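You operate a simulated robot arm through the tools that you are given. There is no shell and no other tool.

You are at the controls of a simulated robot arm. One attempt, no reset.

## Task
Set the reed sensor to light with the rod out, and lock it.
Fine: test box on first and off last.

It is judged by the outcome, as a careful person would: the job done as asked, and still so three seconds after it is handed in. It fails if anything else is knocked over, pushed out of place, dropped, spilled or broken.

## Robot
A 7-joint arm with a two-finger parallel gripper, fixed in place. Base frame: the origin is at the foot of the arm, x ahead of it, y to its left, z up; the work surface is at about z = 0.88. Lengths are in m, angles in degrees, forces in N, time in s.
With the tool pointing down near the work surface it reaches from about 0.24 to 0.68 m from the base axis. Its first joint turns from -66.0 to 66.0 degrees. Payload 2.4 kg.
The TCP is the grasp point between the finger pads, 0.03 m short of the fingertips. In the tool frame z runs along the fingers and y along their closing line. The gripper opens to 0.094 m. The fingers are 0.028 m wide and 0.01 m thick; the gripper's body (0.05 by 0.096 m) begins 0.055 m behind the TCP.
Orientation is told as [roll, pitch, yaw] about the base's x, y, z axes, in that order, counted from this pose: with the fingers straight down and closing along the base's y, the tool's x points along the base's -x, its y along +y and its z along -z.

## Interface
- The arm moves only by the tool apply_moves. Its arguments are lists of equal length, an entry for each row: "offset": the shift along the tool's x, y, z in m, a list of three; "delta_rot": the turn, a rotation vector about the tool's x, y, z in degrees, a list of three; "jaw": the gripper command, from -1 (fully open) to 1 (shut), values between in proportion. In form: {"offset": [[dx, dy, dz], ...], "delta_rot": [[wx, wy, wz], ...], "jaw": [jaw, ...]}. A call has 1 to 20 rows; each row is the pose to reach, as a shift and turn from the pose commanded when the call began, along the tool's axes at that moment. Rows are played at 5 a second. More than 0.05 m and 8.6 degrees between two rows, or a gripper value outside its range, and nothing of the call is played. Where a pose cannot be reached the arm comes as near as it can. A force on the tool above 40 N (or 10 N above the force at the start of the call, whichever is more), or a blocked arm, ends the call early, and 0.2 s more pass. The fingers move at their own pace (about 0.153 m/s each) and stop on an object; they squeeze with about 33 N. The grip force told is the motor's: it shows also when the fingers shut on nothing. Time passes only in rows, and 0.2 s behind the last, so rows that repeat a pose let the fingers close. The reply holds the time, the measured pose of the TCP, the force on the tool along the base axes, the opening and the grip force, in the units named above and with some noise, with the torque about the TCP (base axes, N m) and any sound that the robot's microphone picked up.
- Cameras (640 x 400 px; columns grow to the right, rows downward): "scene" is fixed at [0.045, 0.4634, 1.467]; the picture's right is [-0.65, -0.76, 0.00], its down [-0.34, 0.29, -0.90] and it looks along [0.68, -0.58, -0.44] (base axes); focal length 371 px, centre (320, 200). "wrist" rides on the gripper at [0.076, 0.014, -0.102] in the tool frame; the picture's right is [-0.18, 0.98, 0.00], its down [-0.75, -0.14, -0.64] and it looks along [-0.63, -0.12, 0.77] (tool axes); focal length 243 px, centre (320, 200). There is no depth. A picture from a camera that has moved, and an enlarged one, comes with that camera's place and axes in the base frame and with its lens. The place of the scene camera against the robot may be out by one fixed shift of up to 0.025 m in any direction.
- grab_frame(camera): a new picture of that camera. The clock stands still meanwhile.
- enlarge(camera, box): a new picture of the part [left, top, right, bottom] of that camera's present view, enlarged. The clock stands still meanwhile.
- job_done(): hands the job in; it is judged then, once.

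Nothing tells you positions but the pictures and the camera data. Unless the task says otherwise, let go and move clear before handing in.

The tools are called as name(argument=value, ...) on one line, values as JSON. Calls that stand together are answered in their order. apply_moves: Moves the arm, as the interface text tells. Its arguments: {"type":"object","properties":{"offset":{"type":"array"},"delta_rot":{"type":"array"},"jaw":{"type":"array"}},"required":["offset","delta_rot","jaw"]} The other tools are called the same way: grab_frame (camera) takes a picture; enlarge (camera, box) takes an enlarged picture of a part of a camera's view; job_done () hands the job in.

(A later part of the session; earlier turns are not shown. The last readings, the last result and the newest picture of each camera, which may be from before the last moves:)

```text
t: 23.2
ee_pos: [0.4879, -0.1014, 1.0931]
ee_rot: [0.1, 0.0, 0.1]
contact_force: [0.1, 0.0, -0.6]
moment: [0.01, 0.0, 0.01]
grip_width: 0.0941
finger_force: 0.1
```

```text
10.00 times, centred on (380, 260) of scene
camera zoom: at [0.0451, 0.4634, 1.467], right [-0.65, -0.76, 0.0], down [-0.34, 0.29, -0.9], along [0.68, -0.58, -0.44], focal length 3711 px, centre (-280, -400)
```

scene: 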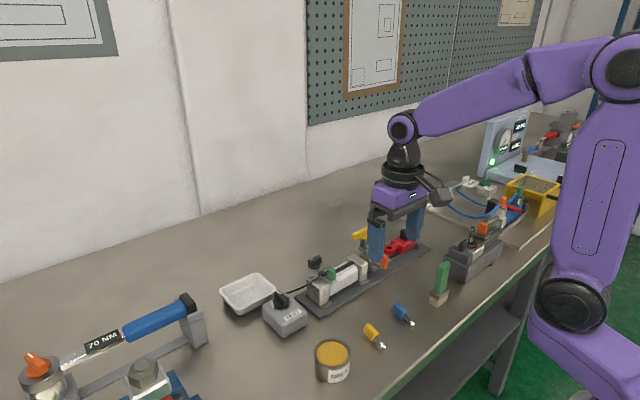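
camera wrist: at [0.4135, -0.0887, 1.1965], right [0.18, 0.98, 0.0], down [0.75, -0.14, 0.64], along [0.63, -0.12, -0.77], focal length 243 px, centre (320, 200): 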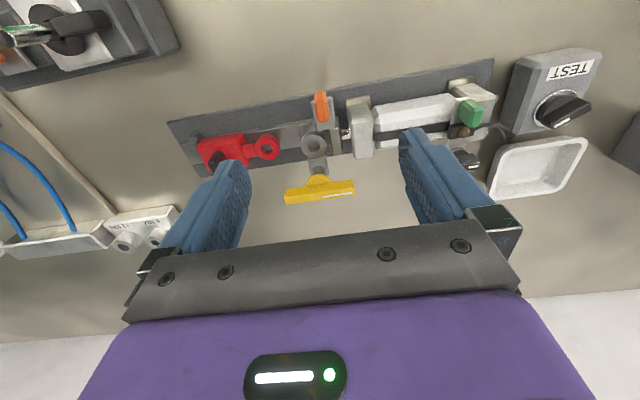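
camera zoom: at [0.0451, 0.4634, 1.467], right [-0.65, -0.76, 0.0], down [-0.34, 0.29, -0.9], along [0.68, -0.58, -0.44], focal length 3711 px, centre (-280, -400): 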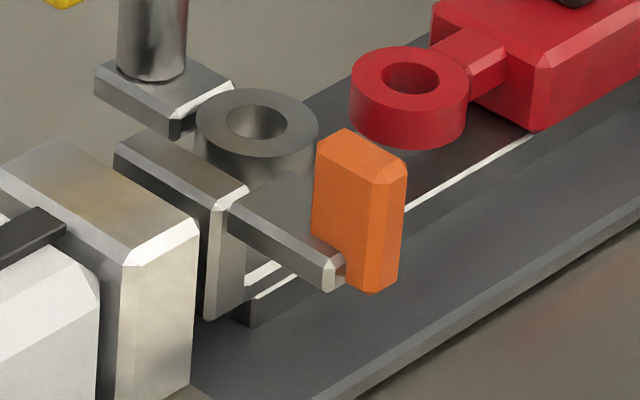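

The orange tab is about 20 mm along x, ~12 mm thick in y, with its top near z≈0.955, and it sits around (0.50, −0.104). I'll approach it with the jaws part-closed and verify before gripping.

apply_moves(offset=[[0.0, -0.002, 0.02], [0.0, -0.002, 0.05], [0.0, -0.002, 0.08], [0.0, -0.002, 0.08]], delta_rot=[[0, 0, 0], [0, 0, 0], [0, 0, 0], [0, 0, 0]], jaw=[0.28, 0.28, 0.28, 0.28])

grab_frame(camera="wrist")

enlarge(camera="wrist", box=[220, 20, 420, 180])

enlarge(camera="scene", box=[330, 200, 450, 290])

```text
t: 24.2
ee_pos: [0.4885, -0.1048, 1.0139]
ee_rot: [0.0, 0.0, 0.0]
contact_force: [-0.3, 0.2, 0.3]
moment: [0.0, -0.04, 0.03]
grip_width: 0.0339
finger_force: 0.1
```

```text
taken
camera wrist: at [0.4133, -0.0906, 1.1167], right [0.18, 0.98, 0.0], down [0.75, -0.14, 0.64], along [0.63, -0.12, -0.77], focal length 243 px, centre (320, 200)
```

wrist: 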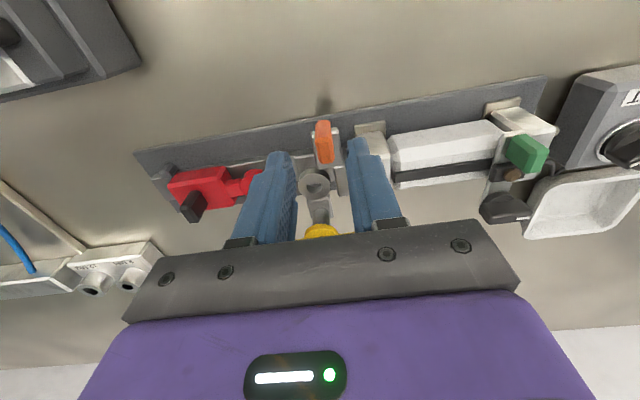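

```text
2.50 times, centred on (320, 100) of wrist
camera zoom: at [0.4133, -0.0906, 1.1167], right [0.18, 0.98, 0.0], down [0.75, -0.14, 0.64], along [0.63, -0.12, -0.77], focal length 606 px, centre (320, 450)
```

zoom: 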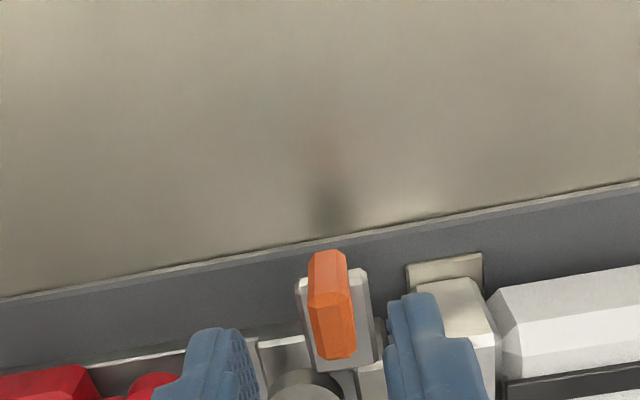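

```text
4.44 times, centred on (390, 245) of scene
camera zoom: at [0.0451, 0.4634, 1.467], right [-0.65, -0.76, 0.0], down [-0.34, 0.29, -0.9], along [0.68, -0.58, -0.44], focal length 1649 px, centre (9, 0)
```

zoom: 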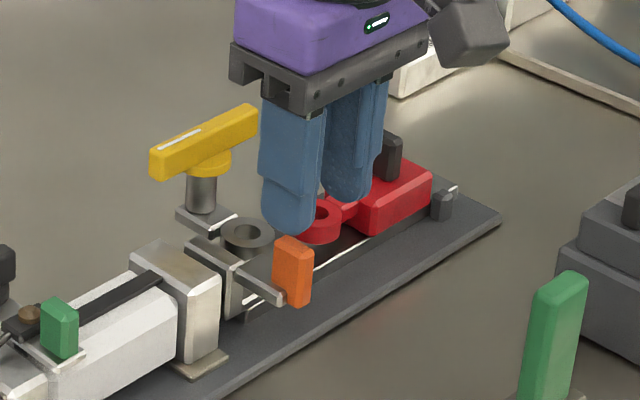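

The tab's top far edge triangulates to (0.511, −0.1045, 0.954), and the fingers straddle it. I'll descend to the tips at z≈0.942 and close gently.

apply_moves(offset=[[-0.005, 0.0005, 0.015], [-0.005, 0.0005, 0.03], [-0.005, 0.0005, 0.042], [-0.005, 0.0005, 0.042]], delta_rot=[[0, 0, 0], [0, 0, 0], [0, 0, 0], [0, 0, 0]], jaw=[0.28, 0.28, 0.28, 0.28])

apply_moves(offset=[[0, 0, 0], [0, 0, 0], [0, 0, 0]], delta_rot=[[0, 0, 0], [0, 0, 0], [0, 0, 0]], jaw=[0.6, 1.0, 1.0])

enlarge(camera="scene", box=[330, 200, 450, 290])

enlarge(camera="wrist", box=[220, 20, 420, 180])

```text
t: 25.2
ee_pos: [0.4941, -0.1032, 0.9702]
ee_rot: [0.0, 0.0, 0.1]
contact_force: [0.1, -0.4, -1.0]
moment: [0.02, -0.01, 0.01]
grip_width: 0.0337
finger_force: 0.1
```

```text
t: 26.0
ee_pos: [0.4946, -0.1016, 0.9691]
ee_rot: [0.0, 0.0, 0.0]
contact_force: [0.1, 0.2, -2.3]
moment: [0.02, -0.17, 0.01]
grip_width: 0.0116
finger_force: 44.6
```

```text
4.44 times, centred on (390, 245) of scene
camera zoom: at [0.0451, 0.4634, 1.467], right [-0.65, -0.76, 0.0], down [-0.34, 0.29, -0.9], along [0.68, -0.58, -0.44], focal length 1649 px, centre (9, 0)
```

zoom: 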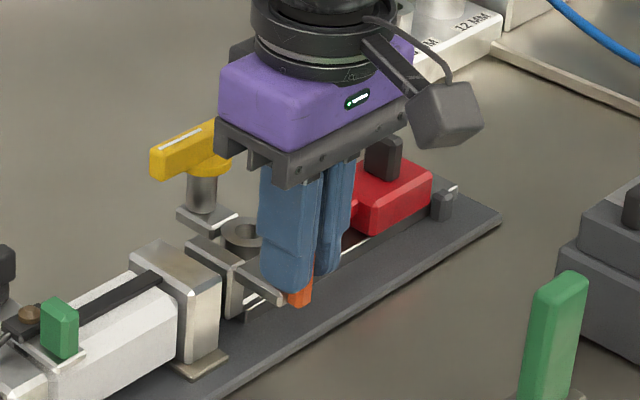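

```text
2.50 times, centred on (320, 100) of wrist
camera zoom: at [0.4187, -0.0891, 1.0735], right [0.18, 0.98, 0.0], down [0.75, -0.14, 0.64], along [0.63, -0.12, -0.77], focal length 606 px, centre (320, 450)
```

zoom: 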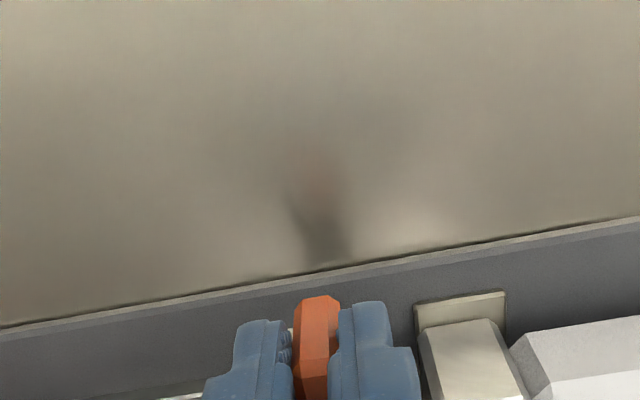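

The orange tab is gripped (11.6 mm). I'll pull outward (−y) slowly, watching the force.

apply_moves(offset=[[0, -0.004, 0], [0, -0.008, 0], [0, -0.012, 0], [0, -0.012, 0]], delta_rot=[[0, 0, 0], [0, 0, 0], [0, 0, 0], [0, 0, 0]], jaw=[1, 1, 1, 1])

enlarge(camera="scene", box=[330, 200, 450, 290])

```text
t: 27.0
ee_pos: [0.4942, -0.1144, 0.9702]
ee_rot: [0.0, 0.1, 0.0]
contact_force: [-1.2, 1.9, -19.8]
moment: [0.06, -0.78, 0.05]
grip_width: 0.0116
finger_force: 44.9
```

```text
4.44 times, centred on (390, 245) of scene
camera zoom: at [0.0453, 0.4634, 1.467], right [-0.65, -0.76, 0.0], down [-0.34, 0.29, -0.9], along [0.68, -0.58, -0.44], focal length 1649 px, centre (9, 0)
```

zoom: 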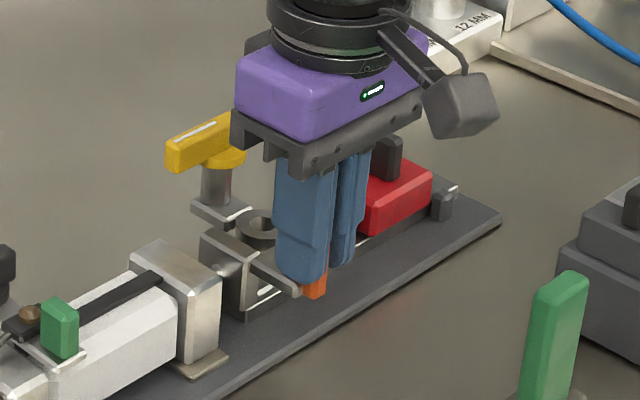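

The rod slides out easily (~2 N) and the T-handle travels with it. I'll relieve the vertical load and continue out.

apply_moves(offset=[[0, 0, 0.0015], [0, -0.006, 0.0015], [0, -0.012, 0.0015], [0, -0.018, 0.0015], [0, -0.024, 0.0015], [0, -0.024, 0.0015]], delta_rot=[[0, 0, 0], [0, 0, 0], [0, 0, 0], [0, 0, 0], [0, 0, 0], [0, 0, 0]], jaw=[1, 1, 1, 1, 1, 1])

enlarge(camera="scene", box=[330, 200, 450, 290])

```text
t: 28.4
ee_pos: [0.4932, -0.1392, 0.9701]
ee_rot: [0.0, -0.1, 0.1]
contact_force: [-7.7, 1.4, 15.9]
moment: [0.09, 1.15, 0.05]
grip_width: 0.0119
finger_force: 44.7
```

```text
4.44 times, centred on (390, 245) of scene
camera zoom: at [0.0446, 0.4636, 1.467], right [-0.65, -0.76, 0.0], down [-0.34, 0.29, -0.9], along [0.68, -0.58, -0.44], focal length 1649 px, centre (9, 0)
```

zoom: 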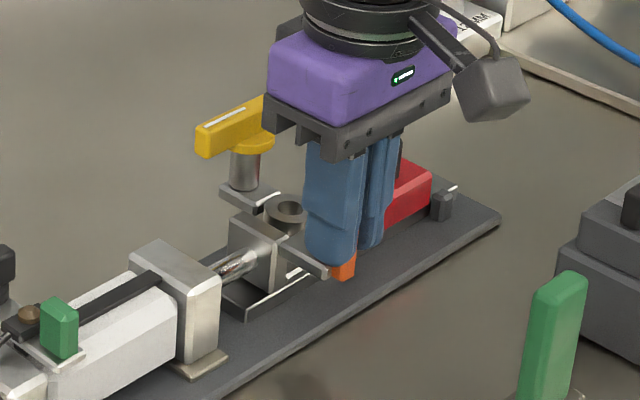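

The rod is out about 37 mm with no resistance. Continuing in small steps to find the end stop.

apply_moves(offset=[[0, 0, -0.0008], [0, -0.005, -0.0008], [0, -0.01, -0.0008], [0, -0.014, -0.0008], [0, -0.014, -0.0008]], delta_rot=[[0, 0, 0], [0, 0, 0], [0, 0, 0], [0, 0, 0], [0, 0, 0]], jaw=[1, 1, 1, 1, 1])

enlarge(camera="scene", box=[330, 200, 450, 290])

enlarge(camera="wrist", box=[120, 60, 520, 260])

```text
t: 29.6
ee_pos: [0.4944, -0.1539, 0.9703]
ee_rot: [0.0, 0.0, 0.0]
contact_force: [-2.2, 1.6, -4.7]
moment: [0.1, -0.57, 0.02]
grip_width: 0.0115
finger_force: 44.9
```

```text
4.44 times, centred on (390, 245) of scene
camera zoom: at [0.045, 0.4635, 1.467], right [-0.65, -0.76, 0.0], down [-0.34, 0.29, -0.9], along [0.68, -0.58, -0.44], focal length 1649 px, centre (9, 0)
```

zoom: 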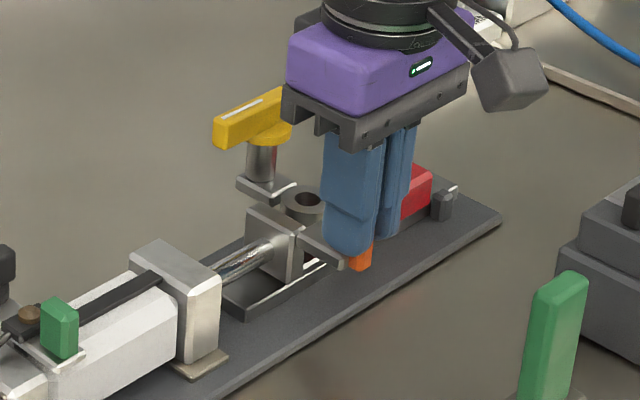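

```text
1.60 times, centred on (320, 160) of wrist
camera zoom: at [0.4187, -0.1396, 1.0734], right [0.18, 0.98, 0.0], down [0.75, -0.14, 0.64], along [0.63, -0.12, -0.77], focal length 388 px, centre (320, 264)
```

zoom: 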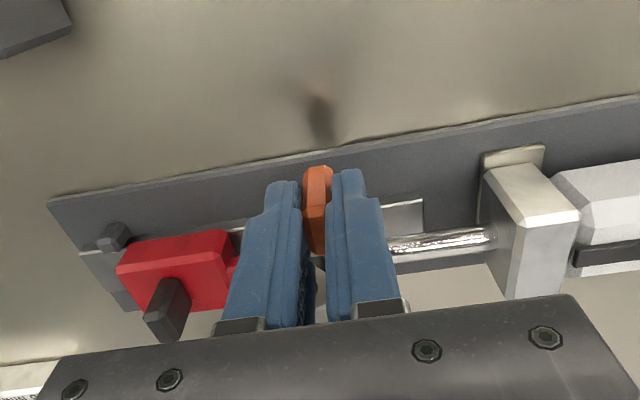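

Travel is now about 52 mm, the red block has not moved, and the rings are nearly coaxial. I'll inch further, watching force and the red block.

apply_moves(offset=[[0, -0.0015, 0], [0, -0.003, 0], [0, -0.0045, 0], [0, -0.0045, 0]], delta_rot=[[0, 0, 0], [0, 0, 0], [0, 0, 0], [0, 0, 0]], jaw=[1, 1, 1, 1])

enlarge(camera="scene", box=[350, 200, 450, 270])

```text
t: 30.6
ee_pos: [0.4942, -0.1573, 0.9707]
ee_rot: [0.0, 0.0, 0.0]
contact_force: [2.1, 1.9, -18.9]
moment: [0.0, -1.08, 0.03]
grip_width: 0.0116
finger_force: 45.2
```

```text
5.71 times, centred on (400, 235) of scene
camera zoom: at [0.0454, 0.4634, 1.467], right [-0.65, -0.76, 0.0], down [-0.34, 0.29, -0.9], along [0.68, -0.58, -0.44], focal length 2121 px, centre (-137, 0)
```

zoom: 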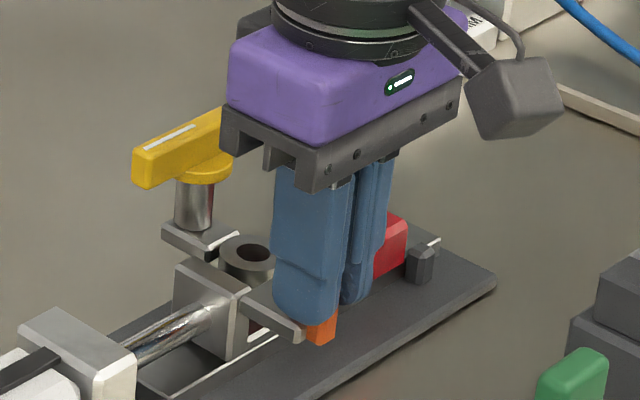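

apply_moves(offset=[[0, 0, 0.001], [0, -0.0015, 0.001], [0, -0.003, 0.001], [0, -0.0045, 0.001], [0, -0.0045, 0.001]], delta_rot=[[0, 0, 0], [0, 0, 0], [0, 0, 0], [0, 0, 0], [0, 0, 0]], jaw=[1, 1, 1, 1, 1])

enlarge(camera="scene", box=[350, 200, 450, 270])

```text
t: 31.8
ee_pos: [0.4947, -0.1622, 0.971]
ee_rot: [-0.1, 0.1, 0.1]
contact_force: [-3.7, 1.0, 6.7]
moment: [0.07, 1.42, 0.06]
grip_width: 0.0115
finger_force: 45.0
```

```text
5.71 times, centred on (400, 235) of scene
camera zoom: at [0.0449, 0.4635, 1.467], right [-0.65, -0.76, 0.0], down [-0.34, 0.29, -0.9], along [0.68, -0.58, -0.44], focal length 2121 px, centre (-137, 0)
```

zoom: 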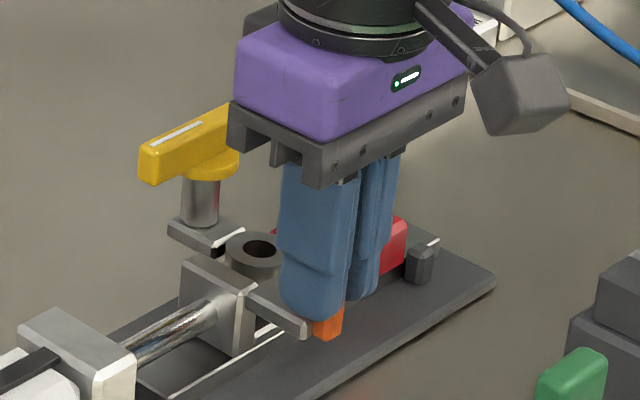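

Still free at about 60 mm. Continuing gently to the stop.

apply_moves(offset=[[0, -0.0015, 0], [0, -0.003, 0], [0, -0.0045, 0], [0, -0.006, 0], [0, -0.006, 0]], delta_rot=[[0, 0, 0], [0, 0, 0], [0, 0, 0], [0, 0, 0], [0, 0, 0]], jaw=[1, 1, 1, 1, 1])

enlarge(camera="scene", box=[350, 200, 450, 270])

enlarge(camera="wrist", box=[120, 60, 520, 260])

```text
t: 33.0
ee_pos: [0.4945, -0.1627, 0.9704]
ee_rot: [0.2, 0.1, 0.4]
contact_force: [-12.4, 35.3, 12.9]
moment: [0.49, -0.78, -0.12]
grip_width: 0.0117
finger_force: 44.9
```

```text
5.71 times, centred on (400, 235) of scene
camera zoom: at [0.0444, 0.4645, 1.4666], right [-0.65, -0.76, 0.0], down [-0.34, 0.29, -0.9], along [0.68, -0.58, -0.44], focal length 2121 px, centre (-137, 0)
```

zoom: 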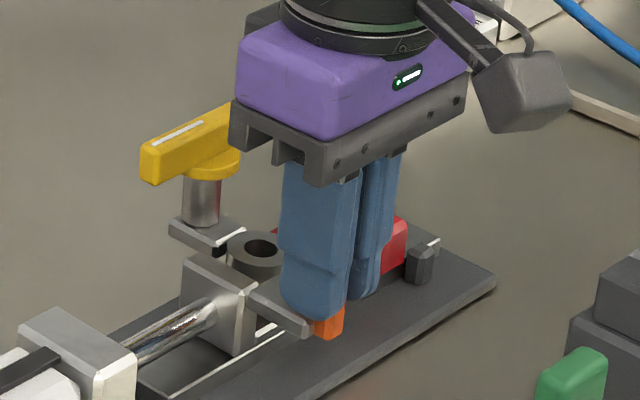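

```text
1.60 times, centred on (320, 160) of wrist
camera zoom: at [0.4191, -0.15, 1.0737], right [0.18, 0.98, 0.0], down [0.76, -0.14, 0.64], along [0.63, -0.11, -0.77], focal length 388 px, centre (320, 264)
```

zoom: 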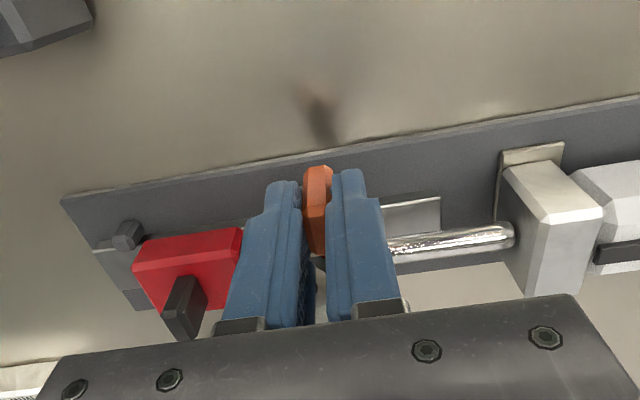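

A firm stop at y≈−0.1627 (35 N), so the rod is fully out after about 61 mm of travel. I'll relax the push, open the jaws slightly and see whether the rod stays.

apply_moves(offset=[[0, 0.003, 0], [0, 0.0055, 0], [0, 0.0055, 0]], delta_rot=[[0, 0, 0], [0, 0, 0], [0, 0, 0]], jaw=[1, 1, 1])

apply_moves(offset=[[0, 0, 0], [0, 0, 0], [0, 0, 0]], delta_rot=[[0, 0, 0], [0, 0, 0], [0, 0, 0]], jaw=[0.6, 0.5, 0.5])

enlarge(camera="scene", box=[330, 200, 450, 290])

enlarge(camera="wrist", box=[120, 60, 520, 260])

```text
t: 33.8
ee_pos: [0.4935, -0.1626, 0.9701]
ee_rot: [-0.1, 0.2, 0.0]
contact_force: [-2.2, 15.4, 3.1]
moment: [0.31, 1.43, 0.13]
grip_width: 0.0117
finger_force: 44.9
```

```text
t: 34.6
ee_pos: [0.4933, -0.1636, 0.9711]
ee_rot: [0.0, 0.0, 0.0]
contact_force: [0.2, -1.1, 0.3]
moment: [0.01, 0.01, -0.02]
grip_width: 0.0237
finger_force: 0.0
```

```text
4.44 times, centred on (390, 245) of scene
camera zoom: at [0.0451, 0.4634, 1.467], right [-0.65, -0.76, 0.0], down [-0.34, 0.29, -0.9], along [0.68, -0.58, -0.44], focal length 1649 px, centre (9, 0)
```

zoom: 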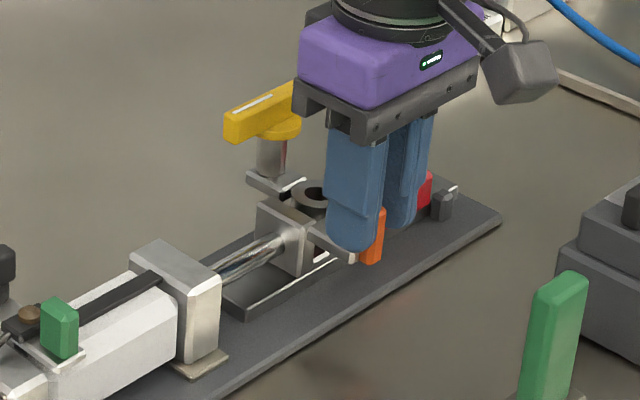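

```text
1.60 times, centred on (320, 160) of wrist
camera zoom: at [0.4194, -0.1492, 1.0736], right [0.18, 0.98, 0.0], down [0.75, -0.14, 0.64], along [0.63, -0.12, -0.77], focal length 388 px, centre (320, 264)
```

zoom: 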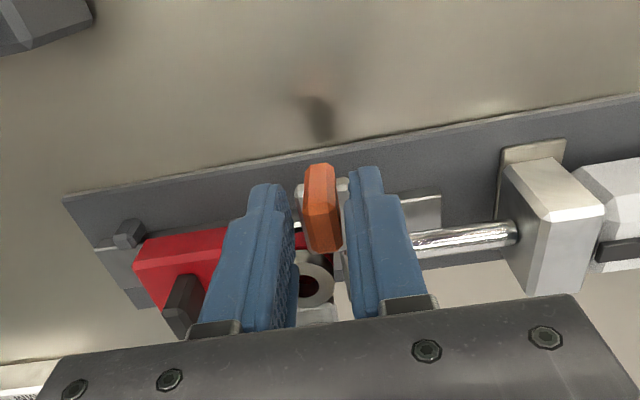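

The rod seems to stay out on release. I'll raise straight up and check that it holds.

apply_moves(offset=[[0, 0, -0.02], [0, 0, -0.05], [0.0, 0, -0.09], [0, 0, -0.12], [0, 0, -0.12]], delta_rot=[[0, 0, 0], [0, 0, 0], [0, 0, 0], [0, 0, 0], [0, 0, 0]], jaw=[0.3, 0.0, -0.5, -1, -1])

enlarge(camera="wrist", box=[170, 70, 490, 240])

enlarge(camera="scene", box=[350, 200, 450, 270])

```text
t: 35.8
ee_pos: [0.4955, -0.1615, 1.0909]
ee_rot: [0.1, -0.1, 0.0]
contact_force: [0.7, -0.7, 0.5]
moment: [-0.02, 0.01, 0.01]
grip_width: 0.0942
finger_force: 0.1
```

```text
2.00 times, centred on (330, 155) of wrist
camera zoom: at [0.4196, -0.1489, 1.1942], right [0.18, 0.98, 0.0], down [0.75, -0.14, 0.64], along [0.63, -0.12, -0.77], focal length 485 px, centre (300, 290)
```

zoom: 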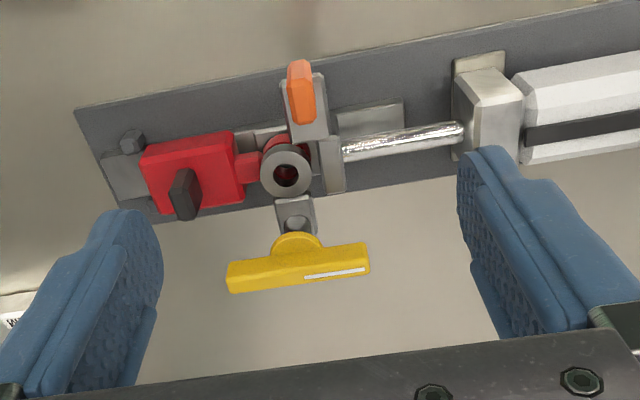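

```text
5.71 times, centred on (400, 235) of scene
camera zoom: at [0.045, 0.4634, 1.467], right [-0.65, -0.76, 0.0], down [-0.34, 0.29, -0.9], along [0.68, -0.58, -0.44], focal length 2121 px, centre (-137, 0)
```

zoom: 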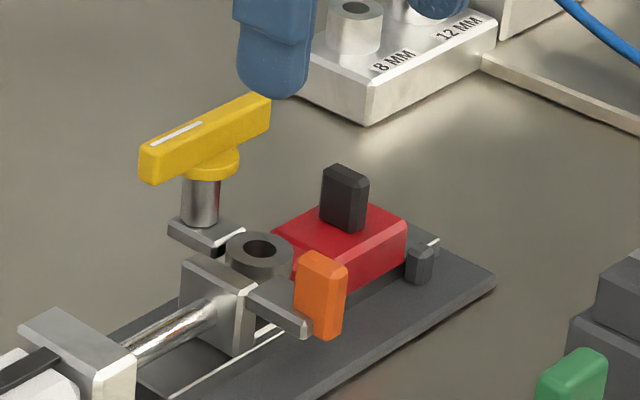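

The rod stays fully out on its own, and the red block is unmoved. Now I'll go to the sensor for a close look at the LED, green tab and black clamp lever.

apply_moves(offset=[[0, 0.04, 0], [0, 0.08, 0], [0, 0.12, 0], [0, 0.16, 0], [0, 0.2, 0], [0, 0.2, 0.01], [0, 0.2, 0.01]], delta_rot=[[0, 0, 0], [0, 0, 0], [0, 0, 0], [0, 0, 0], [0, 0, 0], [0, 0, 0], [0, 0, 0]], jaw=[-1, -1, -1, -1, -1, -1, -1])

grab_frame(camera="wrist")

enlarge(camera="wrist", box=[280, 90, 380, 190])

enlarge(camera="scene", box=[300, 240, 350, 290])

```text
t: 37.4
ee_pos: [0.4935, 0.0392, 1.0806]
ee_rot: [0.1, 0.0, -0.1]
contact_force: [0.5, -0.5, 0.1]
moment: [0.02, -0.01, 0.02]
grip_width: 0.0941
finger_force: 0.1
```

```text
taken
camera wrist: at [0.4188, 0.0514, 1.1831], right [0.18, 0.98, 0.0], down [0.75, -0.14, 0.64], along [0.63, -0.12, -0.77], focal length 243 px, centre (320, 200)
```

wrist: 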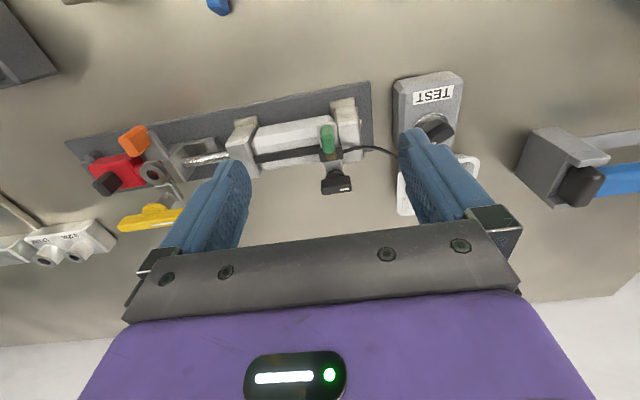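

```text
4.00 times, centred on (330, 140) of wrist
camera zoom: at [0.4188, 0.0514, 1.1831], right [0.18, 0.98, 0.0], down [0.75, -0.14, 0.64], along [0.63, -0.12, -0.77], focal length 970 px, centre (280, 440)
```

zoom: 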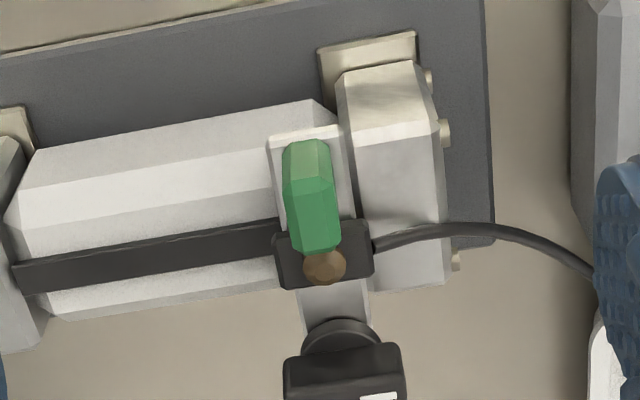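

```text
8.00 times, centred on (325, 265) of scene
camera zoom: at [0.045, 0.4635, 1.467], right [-0.65, -0.76, 0.0], down [-0.34, 0.29, -0.9], along [0.68, -0.58, -0.44], focal length 2969 px, centre (280, -320)
```

zoom: 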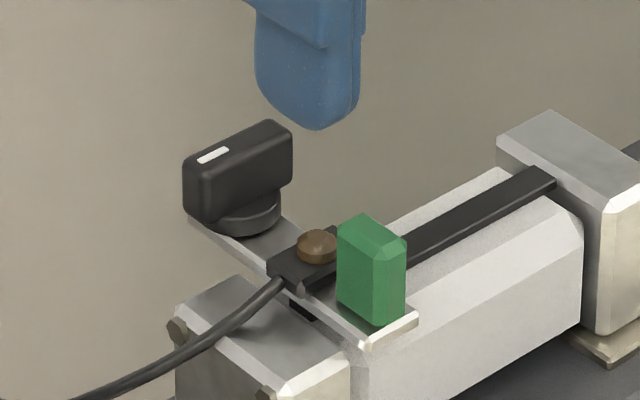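

The LED is dark, as expected with the sensor at the wrong end. The green tab is at roughly (0.528, 0.039), and I'll hover lower over it to measure its height accurately.

apply_moves(offset=[[-0.01, 0.0, 0.02], [-0.022, 0.0, 0.04], [-0.022, 0.0, 0.06], [-0.022, 0.0, 0.06]], delta_rot=[[0, 0, 0], [0, 0, 0], [0, 0, 0], [0, 0, 0]], jaw=[0.28, 0.28, 0.28, 0.28])

enlarge(camera="wrist", box=[240, 60, 440, 220])

enlarge(camera="scene", box=[280, 220, 380, 290])

```text
t: 38.4
ee_pos: [0.5163, 0.0385, 1.0189]
ee_rot: [-0.1, 0.0, 0.1]
contact_force: [0.2, -0.3, 0.4]
moment: [0.02, -0.03, 0.0]
grip_width: 0.034
finger_force: 0.1
```

```text
2.50 times, centred on (340, 140) of wrist
camera zoom: at [0.4409, 0.0512, 1.1229], right [0.18, 0.98, 0.0], down [0.75, -0.14, 0.64], along [0.63, -0.12, -0.77], focal length 606 px, centre (270, 350)
```

zoom: 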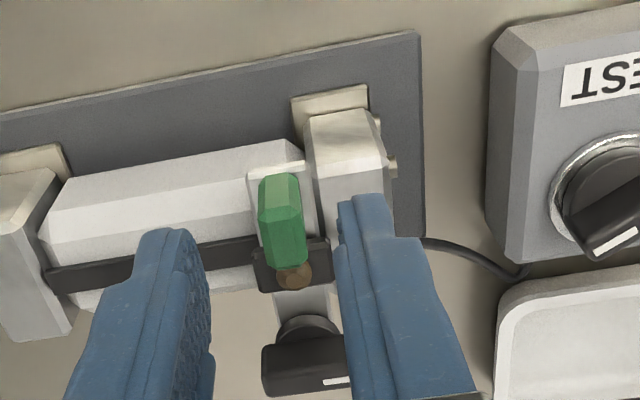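

```text
5.71 times, centred on (330, 255) of scene
camera zoom: at [0.0451, 0.4634, 1.467], right [-0.65, -0.76, 0.0], down [-0.34, 0.29, -0.9], along [0.68, -0.58, -0.44], focal length 2121 px, centre (263, -114)
```

zoom: 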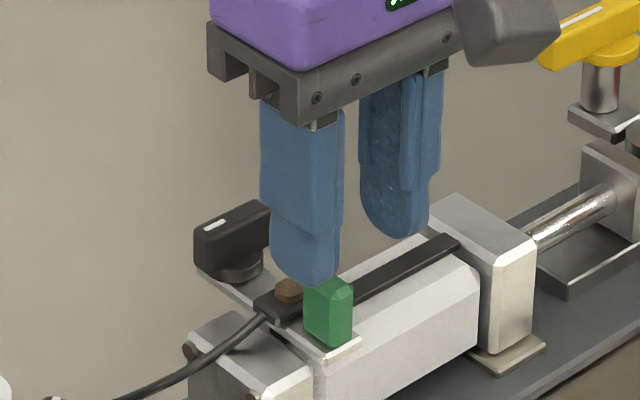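

The green tab spans x≈0.521–0.541 at y≈0.039 with its top at z≈0.960. I'll descend with the tips at ~0.949, staying above the sensor body, and grip it lightly.

apply_moves(offset=[[-0.008, 0.0005, 0.01], [-0.008, 0.0005, 0.025], [-0.008, 0.0005, 0.039], [-0.008, 0.0005, 0.039]], delta_rot=[[0, 0, 0], [0, 0, 0], [0, 0, 0], [0, 0, 0]], jaw=[0.4, 0.4, 0.4, 0.4])

enlarge(camera="wrist", box=[240, 60, 440, 220])

enlarge(camera="scene", box=[280, 220, 380, 290])

```text
t: 39.4
ee_pos: [0.5256, 0.0395, 0.9807]
ee_rot: [0.0, 0.0, 0.0]
contact_force: [-0.1, 0.6, -0.5]
moment: [0.0, -0.01, -0.01]
grip_width: 0.0282
finger_force: 0.1
```

```text
2.50 times, centred on (340, 140) of wrist
camera zoom: at [0.4496, 0.0525, 1.0845], right [0.18, 0.98, 0.0], down [0.75, -0.14, 0.64], along [0.63, -0.12, -0.77], focal length 606 px, centre (270, 350)
```

zoom: 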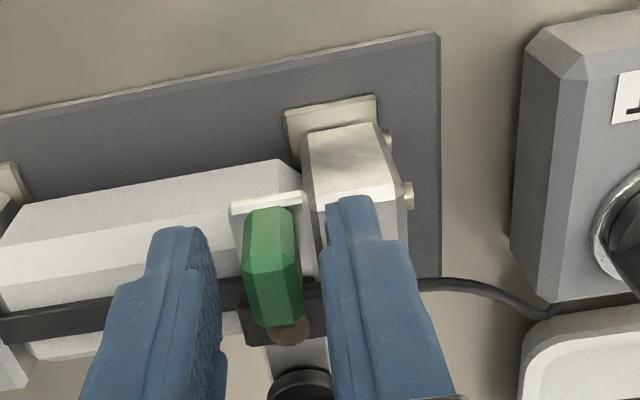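

```text
5.71 times, centred on (330, 255) of scene
camera zoom: at [0.045, 0.4634, 1.467], right [-0.65, -0.76, 0.0], down [-0.34, 0.29, -0.9], along [0.68, -0.58, -0.44], focal length 2121 px, centre (263, -114)
```

zoom: 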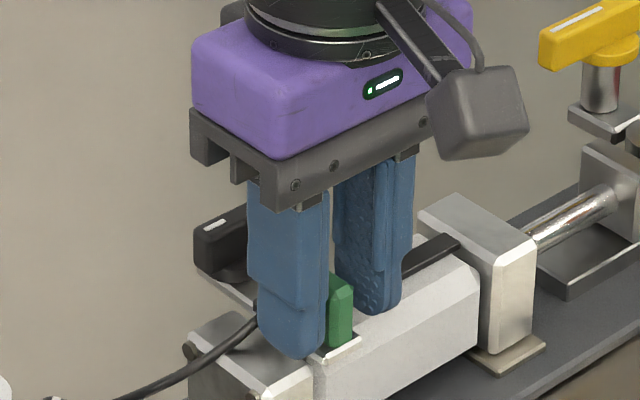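

apply_moves(offset=[[0, 0, 0.002], [0, 0, 0.002], [0, 0, 0.002], [0, 0, 0.002]], delta_rot=[[0, 0, 0], [0, 0, 0], [0, 0, 0], [0, 0, 0]], jaw=[0.4, 0.65, 0.9, 1.0])

enlarge(camera="wrist", box=[240, 60, 440, 220])

```text
t: 40.4
ee_pos: [0.5249, 0.0389, 0.9798]
ee_rot: [0.0, 0.0, 0.0]
contact_force: [0.1, -0.1, -1.1]
moment: [0.0, -0.22, 0.02]
grip_width: 0.0111
finger_force: 45.1
```

```text
2.50 times, centred on (340, 140) of wrist
camera zoom: at [0.4496, 0.0526, 1.0823], right [0.18, 0.98, 0.0], down [0.75, -0.14, 0.64], along [0.63, -0.12, -0.77], focal length 606 px, centre (270, 350)
```

zoom: 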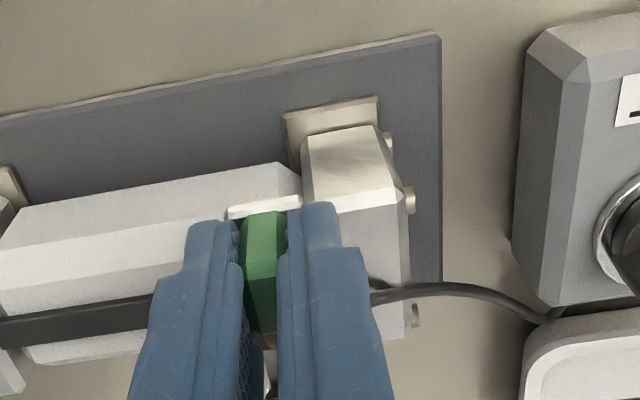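

The green tab is gripped with no side load. I'll test whether the sensor slides with a light 3 mm pull toward −y.

apply_moves(offset=[[0, -0.001, 0], [0, -0.002, 0], [0, -0.003, 0], [0, -0.003, 0]], delta_rot=[[0, 0, 0], [0, 0, 0], [0, 0, 0], [0, 0, 0]], jaw=[1, 1, 1, 1])

enlarge(camera="scene", box=[280, 220, 380, 290])

```text
t: 41.4
ee_pos: [0.5242, 0.0348, 0.9777]
ee_rot: [0.0, -0.1, -0.1]
contact_force: [7.7, 1.0, -0.2]
moment: [0.01, 0.73, 0.03]
grip_width: 0.0115
finger_force: 45.0
```

```text
5.71 times, centred on (330, 255) of scene
camera zoom: at [0.0453, 0.4634, 1.467], right [-0.65, -0.76, 0.0], down [-0.34, 0.29, -0.9], along [0.68, -0.58, -0.44], focal length 2121 px, centre (263, -114)
```

zoom: 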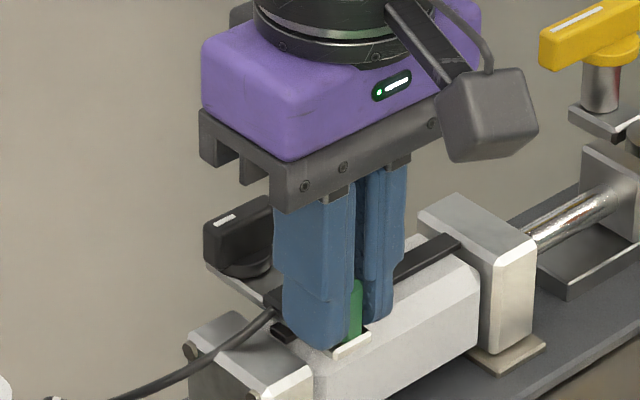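

The sensor slides freely, so it's unlocked. I'll slide it along in steps and watch the LED.

apply_moves(offset=[[0, -0.003, 0], [0, -0.006, 0], [0, -0.009, 0], [0, -0.012, 0], [0, -0.012, 0]], delta_rot=[[0, 0, 0], [0, 0, 0], [0, 0, 0], [0, 0, 0], [0, 0, 0]], jaw=[1, 1, 1, 1, 1])

enlarge(camera="wrist", box=[280, 140, 400, 220])

enlarge(camera="scene", box=[280, 220, 380, 290])

```text
t: 42.6
ee_pos: [0.5249, 0.0228, 0.9797]
ee_rot: [0.0, 0.0, -0.1]
contact_force: [10.0, 0.3, -10.8]
moment: [0.0, -0.72, 0.03]
grip_width: 0.0115
finger_force: 44.3
```

```text
5.00 times, centred on (340, 180) of wrist
camera zoom: at [0.4495, 0.0365, 1.0824], right [0.18, 0.98, 0.0], down [0.75, -0.14, 0.64], along [0.63, -0.12, -0.77], focal length 1213 px, centre (220, 300)
```

zoom: 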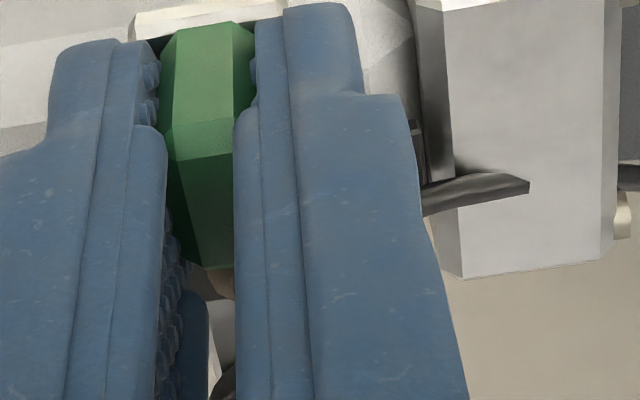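

```text
5.71 times, centred on (330, 255) of scene
camera zoom: at [0.0455, 0.4635, 1.467], right [-0.65, -0.76, 0.0], down [-0.34, 0.29, -0.9], along [0.68, -0.58, -0.44], focal length 2121 px, centre (263, -114)
```

zoom: 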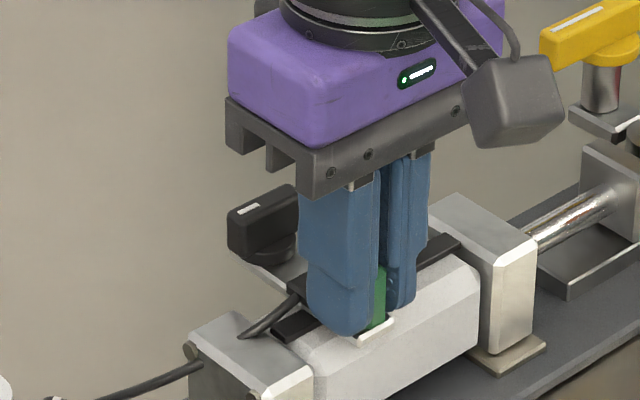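

The LED sliver behind the tab is still dull brown. Continuing in 5 mm steps.

apply_moves(offset=[[0, -0.0025, 0.0007], [0, -0.005, 0.0007], [0, -0.005, 0.0007]], delta_rot=[[0, 0, 0], [0, 0, 0], [0, 0, 0]], jaw=[1, 1, 1])

enlarge(camera="wrist", box=[280, 140, 400, 220])

apply_moves(offset=[[0, -0.0025, 0], [0, -0.005, 0], [0, -0.005, 0]], delta_rot=[[0, 0, 0], [0, 0, 0], [0, 0, 0]], jaw=[1, 1, 1])

enlarge(camera="wrist", box=[280, 140, 400, 220])

apply_moves(offset=[[0, -0.0025, 0], [0, -0.005, 0], [0, -0.005, 0]], delta_rot=[[0, 0, 0], [0, 0, 0], [0, 0, 0]], jaw=[1, 1, 1])

enlarge(camera="wrist", box=[280, 140, 400, 220])

```text
t: 43.4
ee_pos: [0.5238, 0.018, 0.9793]
ee_rot: [0.0, -0.1, 0.0]
contact_force: [8.4, -0.4, 12.4]
moment: [0.03, 1.09, 0.05]
grip_width: 0.0113
finger_force: 44.7
```

```text
5.00 times, centred on (340, 180) of wrist
camera zoom: at [0.4493, 0.0318, 1.0822], right [0.18, 0.98, 0.0], down [0.75, -0.14, 0.64], along [0.63, -0.12, -0.77], focal length 1213 px, centre (220, 300)
```

zoom: 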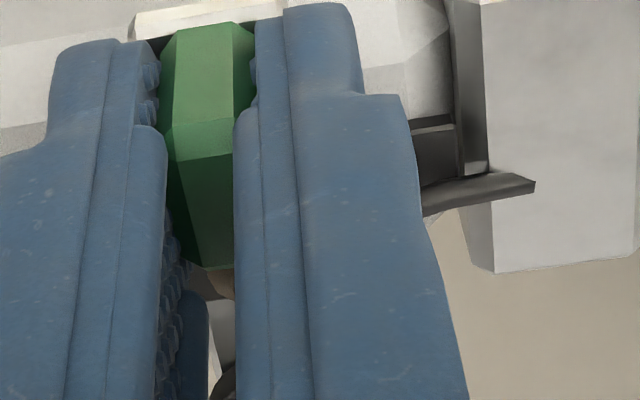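

```text
t: 44.2
ee_pos: [0.5247, 0.0138, 0.9779]
ee_rot: [-0.1, -0.1, 0.0]
contact_force: [-2.7, 0.2, 32.4]
moment: [0.04, 0.18, 0.08]
grip_width: 0.0117
finger_force: 45.5
```

```text
5.00 times, centred on (340, 180) of wrist
camera zoom: at [0.4493, 0.027, 1.0822], right [0.18, 0.98, 0.0], down [0.75, -0.14, 0.64], along [0.63, -0.12, -0.77], focal length 1213 px, centre (220, 300)
```

zoom: 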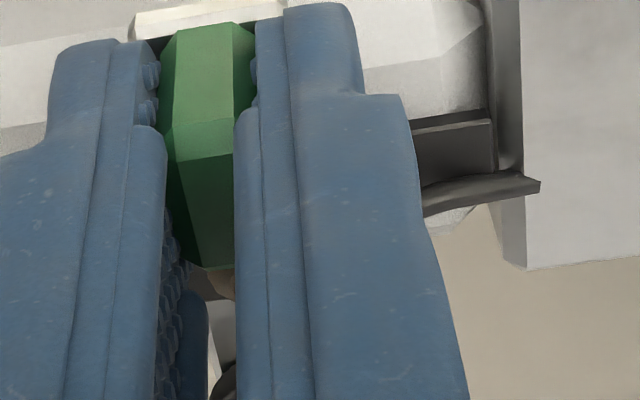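

```text
t: 45.0
ee_pos: [0.5256, 0.0096, 0.9789]
ee_rot: [0.0, -0.1, 0.0]
contact_force: [1.4, 0.1, 30.6]
moment: [0.04, 0.54, 0.17]
grip_width: 0.0116
finger_force: 44.8
```

```text
5.00 times, centred on (340, 180) of wrist
camera zoom: at [0.4491, 0.0223, 1.082], right [0.18, 0.98, 0.0], down [0.75, -0.14, 0.64], along [0.63, -0.12, -0.76], focal length 1213 px, centre (220, 300)
```

zoom: 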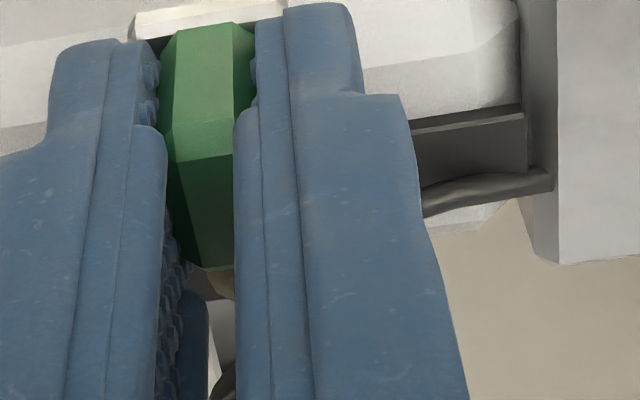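

There's a vertical load of ~30 N building up, so I'll lift 2.5 mm as I continue, still watching the LED.

apply_moves(offset=[[0, 0, -0.0025], [0, 0, -0.0025]], delta_rot=[[0, 0, 0], [0, 0, 0]], jaw=[1, 1])

apply_moves(offset=[[0, -0.0025, 0], [0, -0.005, 0], [0, -0.005, 0]], delta_rot=[[0, 0, 0], [0, 0, 0], [0, 0, 0]], jaw=[1, 1, 1])

enlarge(camera="wrist", box=[280, 140, 400, 220])

apply_moves(offset=[[0, -0.0025, 0], [0, -0.005, 0], [0, -0.005, 0]], delta_rot=[[0, 0, 0], [0, 0, 0], [0, 0, 0]], jaw=[1, 1, 1])

enlarge(camera="wrist", box=[280, 140, 400, 220])

```text
t: 45.6
ee_pos: [0.5249, 0.0088, 0.9789]
ee_rot: [0.1, 0.0, 0.0]
contact_force: [13.4, -0.3, -13.0]
moment: [0.05, -1.31, 0.06]
grip_width: 0.0113
finger_force: 45.0
```

```text
t: 46.4
ee_pos: [0.5251, 0.0038, 0.9796]
ee_rot: [0.0, 0.0, 0.0]
contact_force: [16.4, 0.3, -30.7]
moment: [-0.01, -0.28, 0.04]
grip_width: 0.0115
finger_force: 44.8
```

```text
5.00 times, centred on (340, 180) of wrist
camera zoom: at [0.4494, 0.0171, 1.0825], right [0.18, 0.98, 0.0], down [0.75, -0.14, 0.64], along [0.63, -0.12, -0.77], focal length 1213 px, centre (220, 300)
```

zoom: 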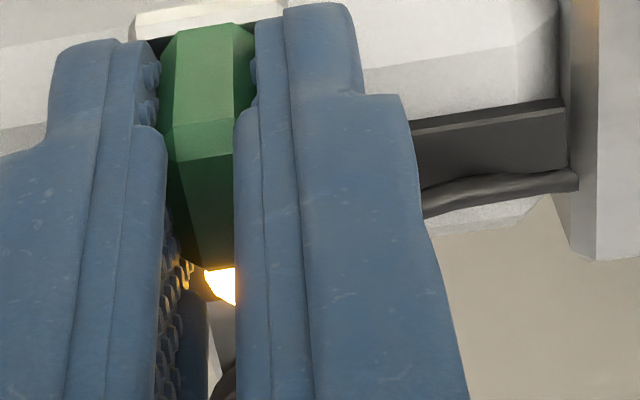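

```text
t: 47.2
ee_pos: [0.5238, -0.0011, 0.9799]
ee_rot: [0.0, 0.2, 0.0]
contact_force: [8.5, 0.2, -33.7]
moment: [0.01, -0.28, 0.0]
grip_width: 0.0113
finger_force: 44.8
```

```text
5.00 times, centred on (340, 180) of wrist
camera zoom: at [0.4492, 0.0119, 1.0841], right [0.18, 0.98, 0.0], down [0.76, -0.14, 0.64], along [0.63, -0.12, -0.77], focal length 1213 px, centre (220, 300)
```

zoom: 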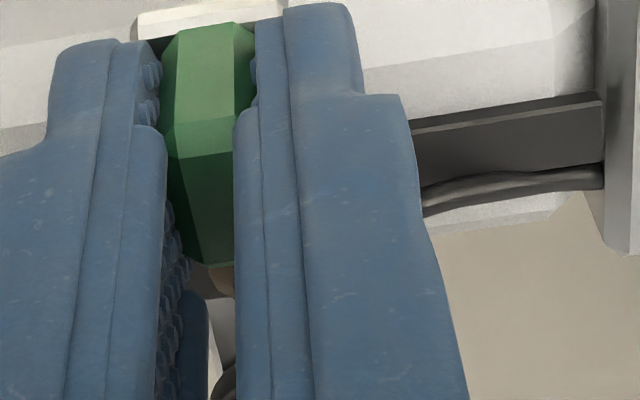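

The LED lit at y≈0.004 and went dark at −0.001. That band is narrow, and it could be a side lobe, so I'll survey the rest of the slot before deciding. First I'll relieve the vertical load.

apply_moves(offset=[[0, 0, 0.0018], [0, 0, 0.0018]], delta_rot=[[0, 0, 0], [0, 0, 0]], jaw=[1, 1])

apply_moves(offset=[[0, -0.002, 0], [0, -0.003, 0], [0, -0.003, 0]], delta_rot=[[0, 0, 0], [0, 0, 0], [0, 0, 0]], jaw=[1, 1, 1])

enlarge(camera="wrist", box=[280, 140, 400, 220])

apply_moves(offset=[[0, -0.002, 0], [0, -0.003, 0], [0, -0.003, 0]], delta_rot=[[0, 0, 0], [0, 0, 0], [0, 0, 0]], jaw=[1, 1, 1])

enlarge(camera="wrist", box=[280, 140, 400, 220])

apply_moves(offset=[[0, -0.002, 0], [0, -0.003, 0], [0, -0.003, 0]], delta_rot=[[0, 0, 0], [0, 0, 0], [0, 0, 0]], jaw=[1, 1, 1])

enlarge(camera="wrist", box=[280, 140, 400, 220])

```text
t: 47.8
ee_pos: [0.5239, -0.0027, 0.9814]
ee_rot: [0.0, 0.0, 0.0]
contact_force: [1.1, -0.6, -3.7]
moment: [0.07, 1.41, 0.04]
grip_width: 0.0113
finger_force: 45.4
```

```text
t: 48.6
ee_pos: [0.524, -0.0057, 0.9796]
ee_rot: [0.0, -0.1, 0.0]
contact_force: [-11.2, 0.2, 25.0]
moment: [0.01, 0.93, -0.01]
grip_width: 0.0113
finger_force: 44.8
```

```text
5.00 times, centred on (340, 180) of wrist
camera zoom: at [0.4486, 0.0087, 1.0838], right [0.18, 0.98, 0.0], down [0.75, -0.14, 0.64], along [0.63, -0.12, -0.77], focal length 1213 px, centre (220, 300)
```

zoom: 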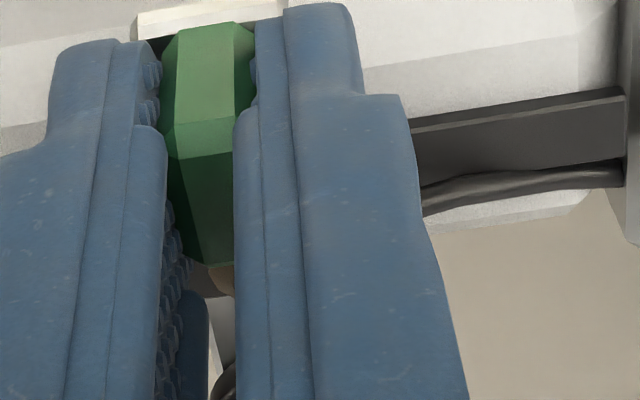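

```text
t: 49.4
ee_pos: [0.5243, -0.0068, 0.9799]
ee_rot: [-0.1, -0.1, 0.0]
contact_force: [-11.7, 0.7, 31.6]
moment: [-0.01, 0.27, 0.03]
grip_width: 0.0114
finger_force: 44.8
```

```text
5.00 times, centred on (340, 180) of wrist
camera zoom: at [0.449, 0.0058, 1.0829], right [0.18, 0.98, 0.0], down [0.75, -0.14, 0.64], along [0.63, -0.12, -0.77], focal length 1213 px, centre (220, 300)
```

zoom: 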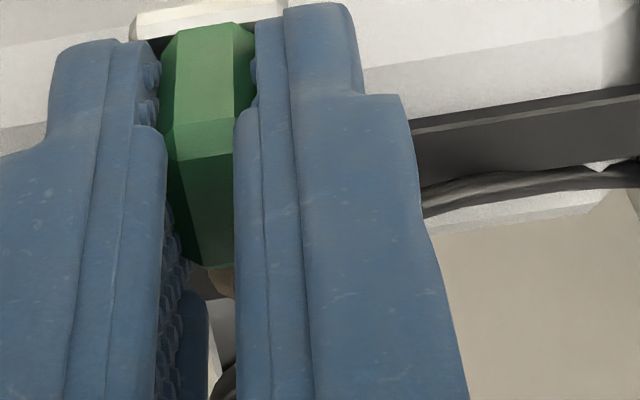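

```text
t: 50.2
ee_pos: [0.5243, -0.0111, 0.979]
ee_rot: [0.0, -0.1, 0.0]
contact_force: [-9.6, 0.1, 30.7]
moment: [0.05, 0.16, 0.07]
grip_width: 0.0114
finger_force: 45.1
```

```text
5.00 times, centred on (340, 180) of wrist
camera zoom: at [0.4489, 0.0027, 1.0827], right [0.18, 0.98, 0.0], down [0.75, -0.14, 0.64], along [0.63, -0.12, -0.77], focal length 1213 px, centre (220, 300)
```

zoom: 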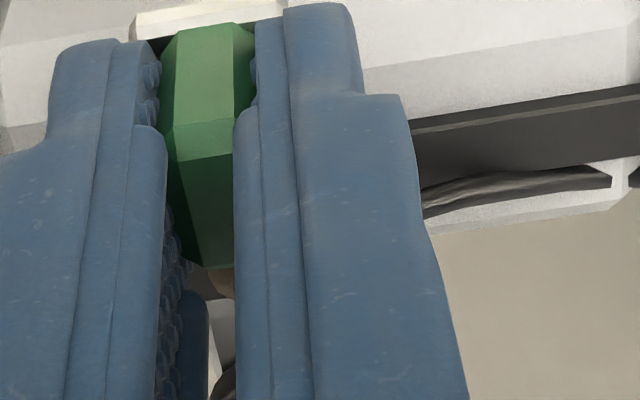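

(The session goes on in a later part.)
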